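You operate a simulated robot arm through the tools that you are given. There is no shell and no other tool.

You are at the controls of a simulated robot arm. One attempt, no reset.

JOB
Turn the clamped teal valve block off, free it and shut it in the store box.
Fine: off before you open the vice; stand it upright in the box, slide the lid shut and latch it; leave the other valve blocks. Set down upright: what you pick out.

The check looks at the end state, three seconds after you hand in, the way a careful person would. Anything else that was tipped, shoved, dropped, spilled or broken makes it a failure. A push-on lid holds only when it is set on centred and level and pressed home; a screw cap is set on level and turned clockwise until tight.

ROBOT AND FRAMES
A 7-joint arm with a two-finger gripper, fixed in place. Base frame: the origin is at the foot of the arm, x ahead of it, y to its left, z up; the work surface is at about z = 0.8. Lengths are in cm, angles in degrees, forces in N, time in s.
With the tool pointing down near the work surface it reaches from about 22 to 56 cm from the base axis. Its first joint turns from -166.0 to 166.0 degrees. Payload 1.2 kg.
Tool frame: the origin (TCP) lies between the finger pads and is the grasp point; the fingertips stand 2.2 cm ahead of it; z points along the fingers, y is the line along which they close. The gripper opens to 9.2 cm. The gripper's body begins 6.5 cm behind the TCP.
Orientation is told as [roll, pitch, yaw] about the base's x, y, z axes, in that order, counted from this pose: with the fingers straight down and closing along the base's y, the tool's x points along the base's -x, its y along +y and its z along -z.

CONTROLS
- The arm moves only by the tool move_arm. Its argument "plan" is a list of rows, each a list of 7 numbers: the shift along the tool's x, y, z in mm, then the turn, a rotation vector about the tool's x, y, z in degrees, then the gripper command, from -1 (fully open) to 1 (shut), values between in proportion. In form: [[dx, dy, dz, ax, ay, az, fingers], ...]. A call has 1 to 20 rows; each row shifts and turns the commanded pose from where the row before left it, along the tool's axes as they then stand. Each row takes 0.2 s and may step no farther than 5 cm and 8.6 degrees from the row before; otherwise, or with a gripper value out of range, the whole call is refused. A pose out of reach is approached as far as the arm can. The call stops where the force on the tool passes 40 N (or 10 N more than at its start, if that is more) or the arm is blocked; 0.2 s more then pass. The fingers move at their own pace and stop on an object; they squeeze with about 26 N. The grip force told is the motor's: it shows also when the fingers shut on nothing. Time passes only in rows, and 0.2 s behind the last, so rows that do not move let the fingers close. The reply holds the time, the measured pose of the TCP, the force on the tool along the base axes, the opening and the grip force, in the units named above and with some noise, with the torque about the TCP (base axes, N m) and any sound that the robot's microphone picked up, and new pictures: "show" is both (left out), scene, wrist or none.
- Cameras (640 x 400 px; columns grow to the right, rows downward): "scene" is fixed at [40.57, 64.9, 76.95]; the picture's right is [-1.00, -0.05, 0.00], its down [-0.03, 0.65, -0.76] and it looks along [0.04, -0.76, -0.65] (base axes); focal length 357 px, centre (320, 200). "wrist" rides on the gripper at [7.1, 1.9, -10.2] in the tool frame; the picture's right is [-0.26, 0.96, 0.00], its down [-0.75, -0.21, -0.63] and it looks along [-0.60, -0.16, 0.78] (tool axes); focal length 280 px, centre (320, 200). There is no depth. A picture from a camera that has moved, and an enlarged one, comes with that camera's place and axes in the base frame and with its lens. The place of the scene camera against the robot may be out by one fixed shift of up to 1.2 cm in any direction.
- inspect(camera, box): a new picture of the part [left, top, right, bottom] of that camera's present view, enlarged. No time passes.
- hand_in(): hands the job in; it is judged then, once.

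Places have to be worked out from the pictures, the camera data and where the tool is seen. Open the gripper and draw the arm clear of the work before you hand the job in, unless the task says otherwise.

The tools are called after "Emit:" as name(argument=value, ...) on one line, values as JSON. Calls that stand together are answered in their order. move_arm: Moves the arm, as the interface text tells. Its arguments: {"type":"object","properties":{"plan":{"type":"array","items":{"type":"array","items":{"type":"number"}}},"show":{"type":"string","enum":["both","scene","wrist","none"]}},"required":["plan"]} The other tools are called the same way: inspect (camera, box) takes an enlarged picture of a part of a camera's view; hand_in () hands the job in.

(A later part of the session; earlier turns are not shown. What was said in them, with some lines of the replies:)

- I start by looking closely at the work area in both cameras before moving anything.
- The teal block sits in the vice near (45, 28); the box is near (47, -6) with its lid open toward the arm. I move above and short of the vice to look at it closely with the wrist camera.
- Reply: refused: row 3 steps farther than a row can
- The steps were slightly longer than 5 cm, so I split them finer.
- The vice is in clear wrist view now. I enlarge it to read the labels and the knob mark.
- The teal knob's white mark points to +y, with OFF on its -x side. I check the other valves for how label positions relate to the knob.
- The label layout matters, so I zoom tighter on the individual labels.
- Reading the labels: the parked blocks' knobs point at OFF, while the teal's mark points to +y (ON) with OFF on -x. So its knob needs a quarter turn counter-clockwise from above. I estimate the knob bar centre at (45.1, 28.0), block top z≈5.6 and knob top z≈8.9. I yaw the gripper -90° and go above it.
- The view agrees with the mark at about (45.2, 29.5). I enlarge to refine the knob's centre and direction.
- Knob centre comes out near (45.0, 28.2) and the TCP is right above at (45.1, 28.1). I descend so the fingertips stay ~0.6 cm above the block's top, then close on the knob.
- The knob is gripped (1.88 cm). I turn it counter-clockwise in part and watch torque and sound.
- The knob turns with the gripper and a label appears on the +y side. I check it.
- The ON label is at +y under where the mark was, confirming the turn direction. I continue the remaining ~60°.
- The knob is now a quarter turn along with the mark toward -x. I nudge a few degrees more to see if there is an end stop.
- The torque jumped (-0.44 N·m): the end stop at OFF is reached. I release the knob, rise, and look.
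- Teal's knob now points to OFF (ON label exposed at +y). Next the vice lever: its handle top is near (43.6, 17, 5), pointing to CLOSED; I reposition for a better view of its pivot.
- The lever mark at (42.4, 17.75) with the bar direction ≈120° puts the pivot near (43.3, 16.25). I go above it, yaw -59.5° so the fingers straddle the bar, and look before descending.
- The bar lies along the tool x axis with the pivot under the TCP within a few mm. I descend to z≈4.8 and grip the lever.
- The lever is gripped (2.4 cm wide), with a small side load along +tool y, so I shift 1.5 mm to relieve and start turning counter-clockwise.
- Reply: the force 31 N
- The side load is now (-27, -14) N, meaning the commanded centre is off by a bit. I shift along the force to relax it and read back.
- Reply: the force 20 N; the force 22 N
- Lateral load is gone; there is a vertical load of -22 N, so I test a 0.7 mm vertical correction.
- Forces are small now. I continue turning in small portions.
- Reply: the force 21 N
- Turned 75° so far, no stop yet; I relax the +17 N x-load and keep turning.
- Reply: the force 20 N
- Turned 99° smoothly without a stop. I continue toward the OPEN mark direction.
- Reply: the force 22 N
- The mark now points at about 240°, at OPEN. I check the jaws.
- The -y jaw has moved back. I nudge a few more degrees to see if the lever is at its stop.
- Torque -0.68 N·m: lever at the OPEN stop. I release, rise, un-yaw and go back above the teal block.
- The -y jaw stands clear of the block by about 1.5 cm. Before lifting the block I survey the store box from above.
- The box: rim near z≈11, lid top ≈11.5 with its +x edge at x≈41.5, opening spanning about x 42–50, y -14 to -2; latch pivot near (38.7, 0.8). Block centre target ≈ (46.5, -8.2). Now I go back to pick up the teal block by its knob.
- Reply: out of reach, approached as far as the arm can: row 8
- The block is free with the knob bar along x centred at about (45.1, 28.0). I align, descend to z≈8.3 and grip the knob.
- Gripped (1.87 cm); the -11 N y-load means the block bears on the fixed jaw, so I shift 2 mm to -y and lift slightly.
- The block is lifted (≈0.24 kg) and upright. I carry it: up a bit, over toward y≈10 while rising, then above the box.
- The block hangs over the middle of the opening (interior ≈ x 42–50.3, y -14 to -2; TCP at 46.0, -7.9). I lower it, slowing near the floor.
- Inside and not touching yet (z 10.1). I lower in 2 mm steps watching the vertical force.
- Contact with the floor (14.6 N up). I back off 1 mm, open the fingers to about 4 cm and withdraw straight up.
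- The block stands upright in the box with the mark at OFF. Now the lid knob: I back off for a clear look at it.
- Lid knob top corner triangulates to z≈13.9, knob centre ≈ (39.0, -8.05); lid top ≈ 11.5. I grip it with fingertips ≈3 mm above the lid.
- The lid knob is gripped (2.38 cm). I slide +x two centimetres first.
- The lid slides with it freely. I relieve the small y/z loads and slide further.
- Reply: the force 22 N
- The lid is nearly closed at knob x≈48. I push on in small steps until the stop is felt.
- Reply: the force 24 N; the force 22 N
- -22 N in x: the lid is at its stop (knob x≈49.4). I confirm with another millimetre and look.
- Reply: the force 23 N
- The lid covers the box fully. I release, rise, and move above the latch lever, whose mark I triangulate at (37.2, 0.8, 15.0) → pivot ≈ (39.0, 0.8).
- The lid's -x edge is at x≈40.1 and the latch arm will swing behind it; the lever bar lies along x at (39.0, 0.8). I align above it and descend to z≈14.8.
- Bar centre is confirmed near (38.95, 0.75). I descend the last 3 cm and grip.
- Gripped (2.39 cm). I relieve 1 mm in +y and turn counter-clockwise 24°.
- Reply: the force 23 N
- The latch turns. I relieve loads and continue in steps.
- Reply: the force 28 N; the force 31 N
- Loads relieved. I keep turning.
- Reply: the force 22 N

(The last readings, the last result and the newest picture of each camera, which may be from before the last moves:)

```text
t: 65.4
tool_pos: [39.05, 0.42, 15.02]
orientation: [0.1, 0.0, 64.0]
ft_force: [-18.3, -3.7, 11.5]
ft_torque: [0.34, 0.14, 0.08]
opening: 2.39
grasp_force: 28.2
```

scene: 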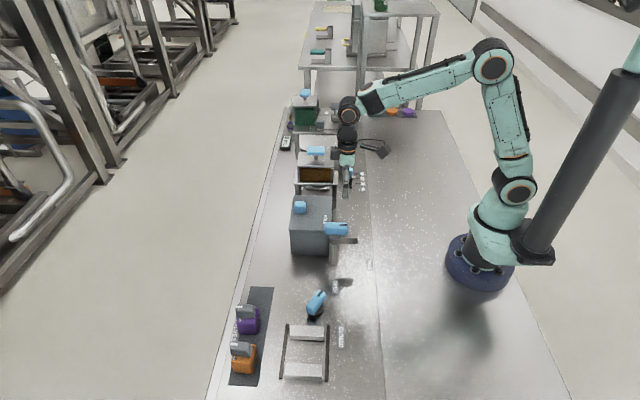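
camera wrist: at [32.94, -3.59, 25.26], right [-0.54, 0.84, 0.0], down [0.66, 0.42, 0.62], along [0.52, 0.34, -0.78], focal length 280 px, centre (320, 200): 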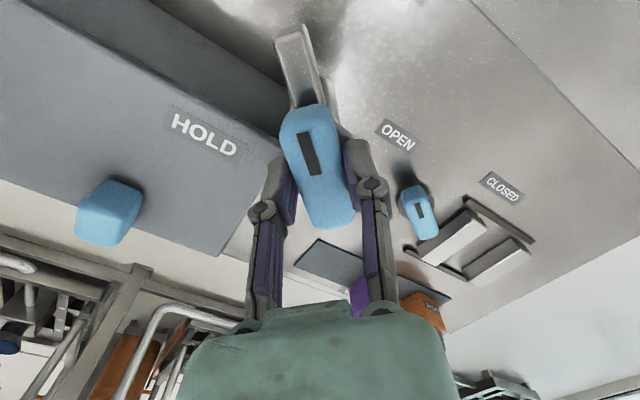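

Emit:
move_arm(plan=[[0.9, 1.2, -0.5, 0, 0, 0, 1], [0, 0, 0, 0, 0, -4, 1], [0, 0, 0, 0, 0, -4, 1], [0, 0, 0, 0, 0, -4, 1], [0, 0, 0, 0, 0, 0, 1]], show="both")

```text
t: 66.6
tool_pos: [39.25, 0.39, 15.03]
orientation: [-0.3, -0.1, 75.9]
ft_force: [26.1, -2.3, -20.6]
ft_torque: [0.01, -0.41, -0.09]
opening: 2.39
grasp_force: 27.6
camera wrist: at [35.56, -6.07, 25.25], right [-0.87, 0.49, -0.01], down [0.38, 0.68, 0.63], along [0.31, 0.55, -0.78], focal length 280 px, centre (320, 200)
```

scene: 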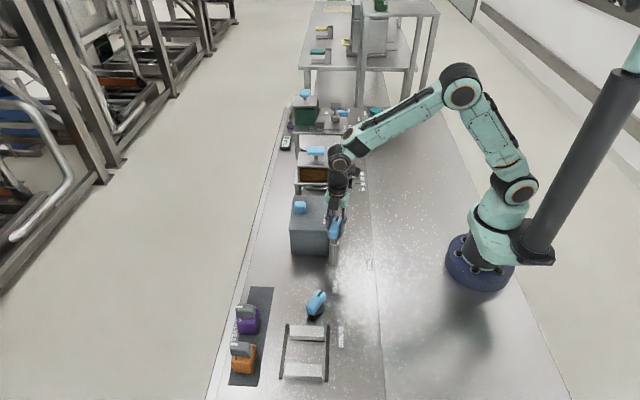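
wrist: 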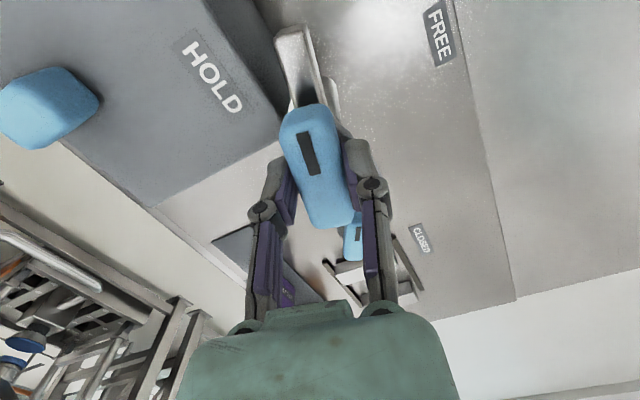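

Emit:
move_arm(plan=[[-0.3, -1.2, 0.6, 0, 0, 0, 1], [0, 0, 0, 0, 0, 0, 1]], show="none")

Emit:
inspect(camera="wrist", box=[180, 0, 400, 160])

```text
t: 67.2
tool_pos: [39.23, 0.43, 15.01]
orientation: [-0.1, -0.1, 76.1]
ft_force: [12.1, -3.9, 3.2]
ft_torque: [0.57, -0.43, -0.05]
opening: 2.42
grasp_force: 28.1
```

```text
2.50 times, centred on (290, 80) of wrist
camera zoom: at [35.61, -6.07, 25.27], right [-0.87, 0.49, 0.0], down [0.38, 0.68, 0.63], along [0.31, 0.55, -0.78], focal length 701 px, centre (395, 500)
```

zoom: 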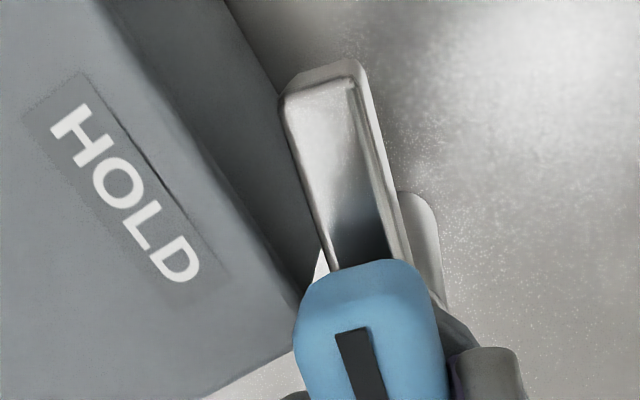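

The arm is still clear of the lid's rear edge. I turn further, watching the torque for the stop.

Emit:
move_arm(plan=[[0, -0.8, 0, 0, 0, -4, 1], [0, 0, 0, 0, 0, -4, 1], [0, 0, 0, 0, 0, 0, 1]], show="none")

```text
t: 68.0
tool_pos: [39.27, 0.33, 14.99]
orientation: [-0.2, -0.1, 84.0]
ft_force: [11.1, -1.6, 20.2]
ft_torque: [-0.02, -0.25, 0.0]
opening: 2.41
grasp_force: 27.8
```

Emit:
move_arm(plan=[[-0.2, -0.8, -0.6, 0, 0, -3, 1], [0, 0, 0, 0, 0, -3, 1], [0, 0, 0, 0, 0, 0, 1]], show="wrist")

Emit:
inspect(camera="wrist", box=[180, 0, 400, 160])

```text
t: 68.8
tool_pos: [39.31, 0.39, 14.96]
orientation: [0.0, 0.0, 90.0]
ft_force: [13.1, -6.0, 5.0]
ft_torque: [0.46, -0.31, -0.02]
opening: 2.38
grasp_force: 27.6
camera wrist: at [37.39, -6.75, 25.25], right [-0.96, 0.26, 0.0], down [0.2, 0.75, 0.63], along [0.16, 0.6, -0.78], focal length 280 px, centre (320, 200)
```

wrist: 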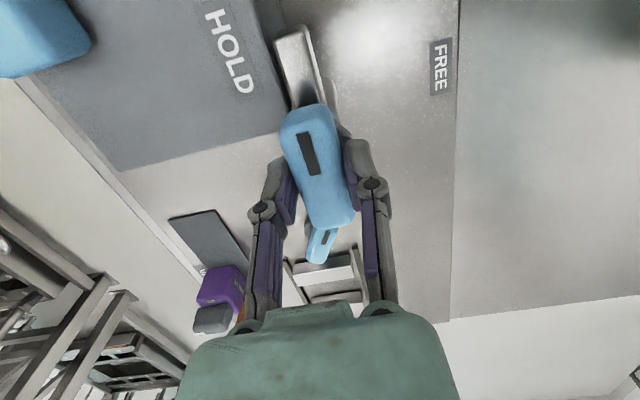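

```text
2.50 times, centred on (290, 80) of wrist
camera zoom: at [37.39, -6.75, 25.25], right [-0.96, 0.26, 0.0], down [0.2, 0.75, 0.63], along [0.16, 0.6, -0.78], focal length 701 px, centre (395, 500)
```

zoom: 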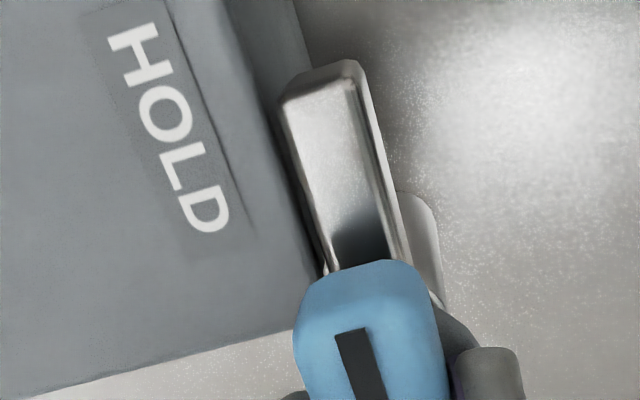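

No stop at 90° yet. I go on by small steps.

Emit:
move_arm(plan=[[-0.2, -1.0, 0, 0, 0, -3, 1], [0, 0, 0, 0, 0, -2, 1], [0, 0, 0, 0, 0, 0, 1]], show="none")

```text
t: 69.6
tool_pos: [39.25, 0.49, 14.83]
orientation: [0.2, 0.0, 94.9]
ft_force: [-1.0, -1.7, 5.6]
ft_torque: [-0.24, 0.03, -0.64]
opening: 2.46
grasp_force: 28.0
```

Torque -0.64 N·m: stop reached. I check the picture before releasing.

Emit:
inspect(camera="wrist", box=[180, 0, 400, 240])

Emit:
inspect(camera="scene", box=[270, 180, 390, 280])

```text
1.67 times, centred on (290, 120) of wrist
camera zoom: at [38.07, -6.85, 25.23], right [-0.98, 0.18, 0.0], down [0.14, 0.77, 0.62], along [0.11, 0.62, -0.78], focal length 467 px, centre (370, 333)
```

zoom: 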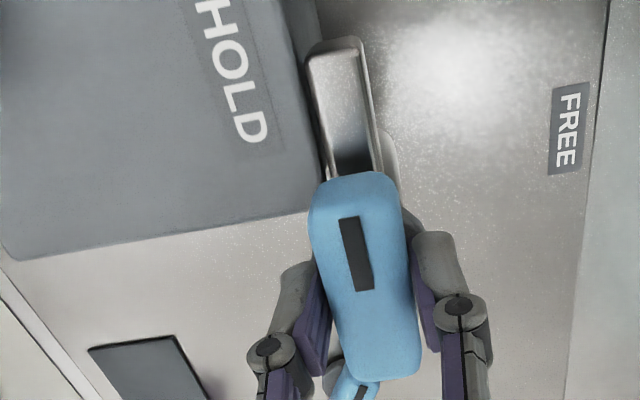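

```text
4.00 times, centred on (330, 230) of scene
camera zoom: at [40.57, 64.9, 76.95], right [-1.0, -0.05, 0.0], down [-0.03, 0.65, -0.76], along [0.04, -0.76, -0.65], focal length 1429 px, centre (280, 80)
```

zoom: 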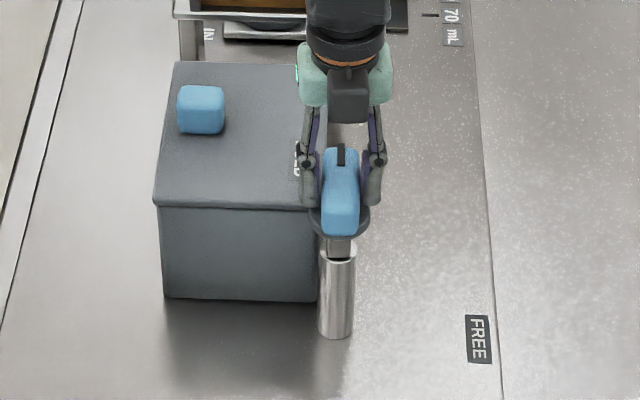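

The arm lies along -y right behind the lid's rear edge. I release, rise and un-yaw, then inspect.

Emit:
move_arm(plan=[[0, 0, 0, 0, 0, 0, 0.0], [0, 0, 0, 0, 0, 0, 0.0], [0, 0, -40, 0, 0, 0, 0.0], [0, 0, -45, 0, 0, 0, 0.0], [0, 0, -45, 0, 0, 0, 0.0], [0, 0, 0, 0, 0, 8.5, 0.0], [0, 0, 0, 0, 0, 8.5, 0.0], [0, 0, 0, 0, 0, 8.5, 0.0], [0, 0, 0, 0, 0, 8.5, 0.0], [0, 0, 0, 0, 0, 8.5, 0.0], [0, 0, 0, 0, 0, 8.5, 0.0], [0, 0, 0, 0, 0, 8.5, 0.0], [0, 0, 0, 0, 0, 8.5, 0.0], [0, 0, 0, 0, 0, 8.5, 0.0], [0, 0, 0, 0, 0, 8.5, 0.0], [0, 0, 0, 0, 0, 8.5, 0.0], [30, 0, -20, 0, 0, 0, 0.0], [30, 0, -20, 0, 0, 0, 0.0], [0, 0, 0, 0, 0, 0, 0.0]])

Emit:
inspect(camera="wrist", box=[200, 40, 460, 240])

Emit:
inspect(camera="scene", box=[270, 180, 390, 280])

Emit:
inspect(camera="scene", box=[210, 270, 370, 400])

```text
t: 73.6
tool_pos: [33.26, 0.0, 32.0]
orientation: [0.0, 0.0, 1.4]
ft_force: [-0.1, 0.0, 0.3]
ft_torque: [0.01, -0.02, -0.01]
opening: 4.61
grasp_force: 0.0
camera wrist: at [26.16, 1.85, 42.26], right [0.24, 0.97, 0.0], down [0.76, -0.19, 0.63], along [0.61, -0.15, -0.78], focal length 280 px, centre (320, 200)
```

scene: 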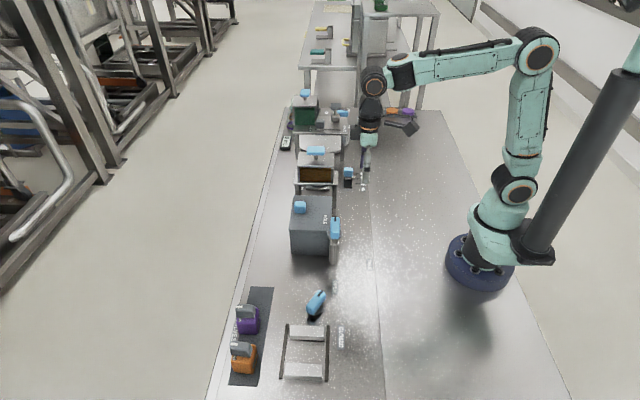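
wrist: 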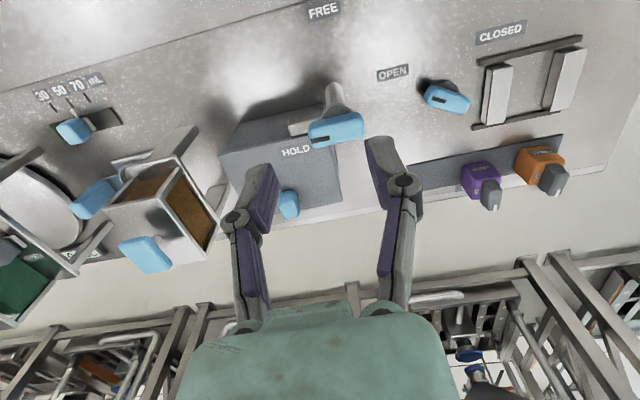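

```text
2.00 times, centred on (330, 140) of wrist
camera zoom: at [26.16, 1.85, 42.26], right [0.24, 0.97, 0.0], down [0.76, -0.19, 0.63], along [0.61, -0.15, -0.78], focal length 561 px, centre (300, 320)
```

zoom: 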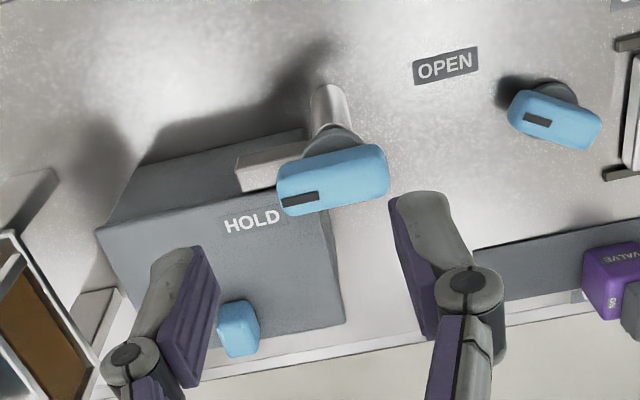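

```text
4.00 times, centred on (330, 230) of scene
camera zoom: at [40.57, 64.9, 76.95], right [-1.0, -0.05, 0.0], down [-0.03, 0.65, -0.76], along [0.04, -0.76, -0.65], focal length 1429 px, centre (280, 80)
```

zoom: 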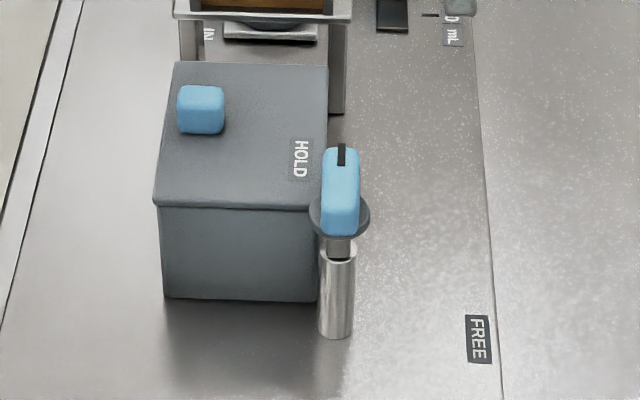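

```text
3.08 times, centred on (290, 335) of scene
camera zoom: at [40.57, 64.9, 76.95], right [-1.0, -0.05, 0.0], down [-0.03, 0.65, -0.76], along [0.04, -0.76, -0.65], focal length 1099 px, centre (412, -215)
```

zoom: 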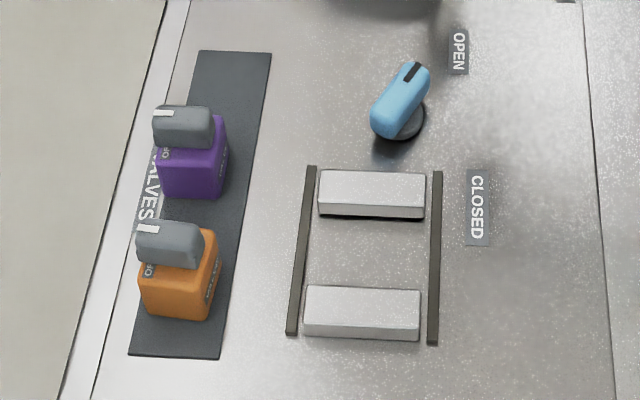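

Lid shut, latch on HOLD behind it, vice open and empty, other valves untouched. I open the gripper fully and draw back a bit more.

Emit:
move_arm(plan=[[0, 0, -30, 0, 0, 0, -1], [0, 0, -30, 0, 0, 0, -1], [0, 0, 0, 0, 0, 0, -1]], show="both")

```text
t: 74.4
tool_pos: [33.28, 0.22, 37.96]
orientation: [0.1, 0.0, 1.5]
ft_force: [-0.7, 0.4, -0.1]
ft_torque: [0.03, -0.02, 0.01]
opening: 9.21
grasp_force: 0.3
camera wrist: at [26.2, 1.94, 48.26], right [0.24, 0.97, 0.0], down [0.76, -0.19, 0.63], along [0.61, -0.15, -0.78], focal length 280 px, centre (320, 200)
```

scene: 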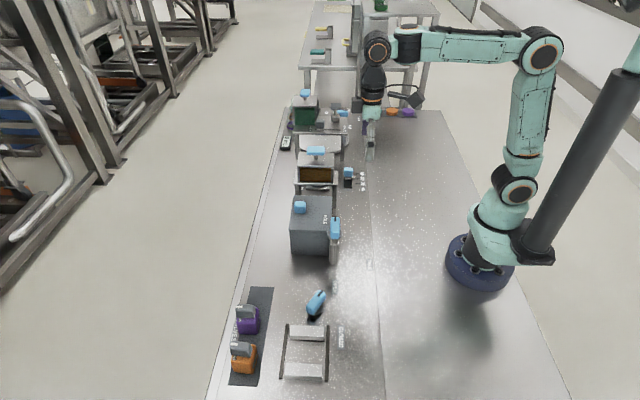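
wrist: 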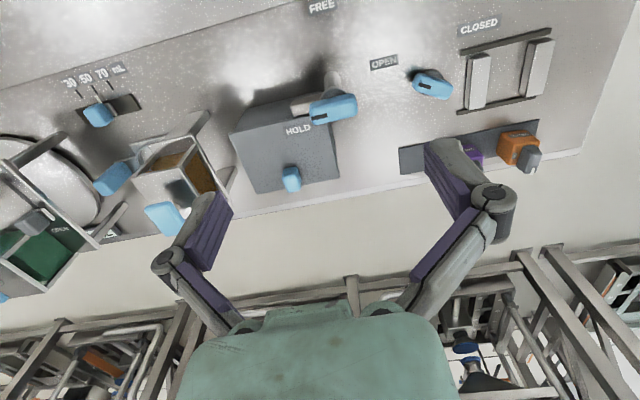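

The arm is clear and open, the box is shut and latched with the teal block upright and off inside. I hand in.

Emit:
hand_in()

```text
The job is handed in.
```

The teal valve block is off, out of the vice and standing upright in the store box, with the lid shut and latched. I've handed the job in; no result has come back yet.

- **Off first:** I turned the knob a quarter turn to its stop at OFF before touching the vice. When I set the block down in the box, the mark still pointed to OFF.
- **Vice:** the lever is at its OPEN stop and the vice is empty.
- **Box:** I slid the lid until it hit its stop. The latch is turned to its HOLD stop, with its arm lying just behind the lid's rear edge.
- **Everything else:** I didn't touch the purple and orange valve blocks, and nothing else on the bench looked disturbed in the last pictures. The gripper is open and the arm is clear.
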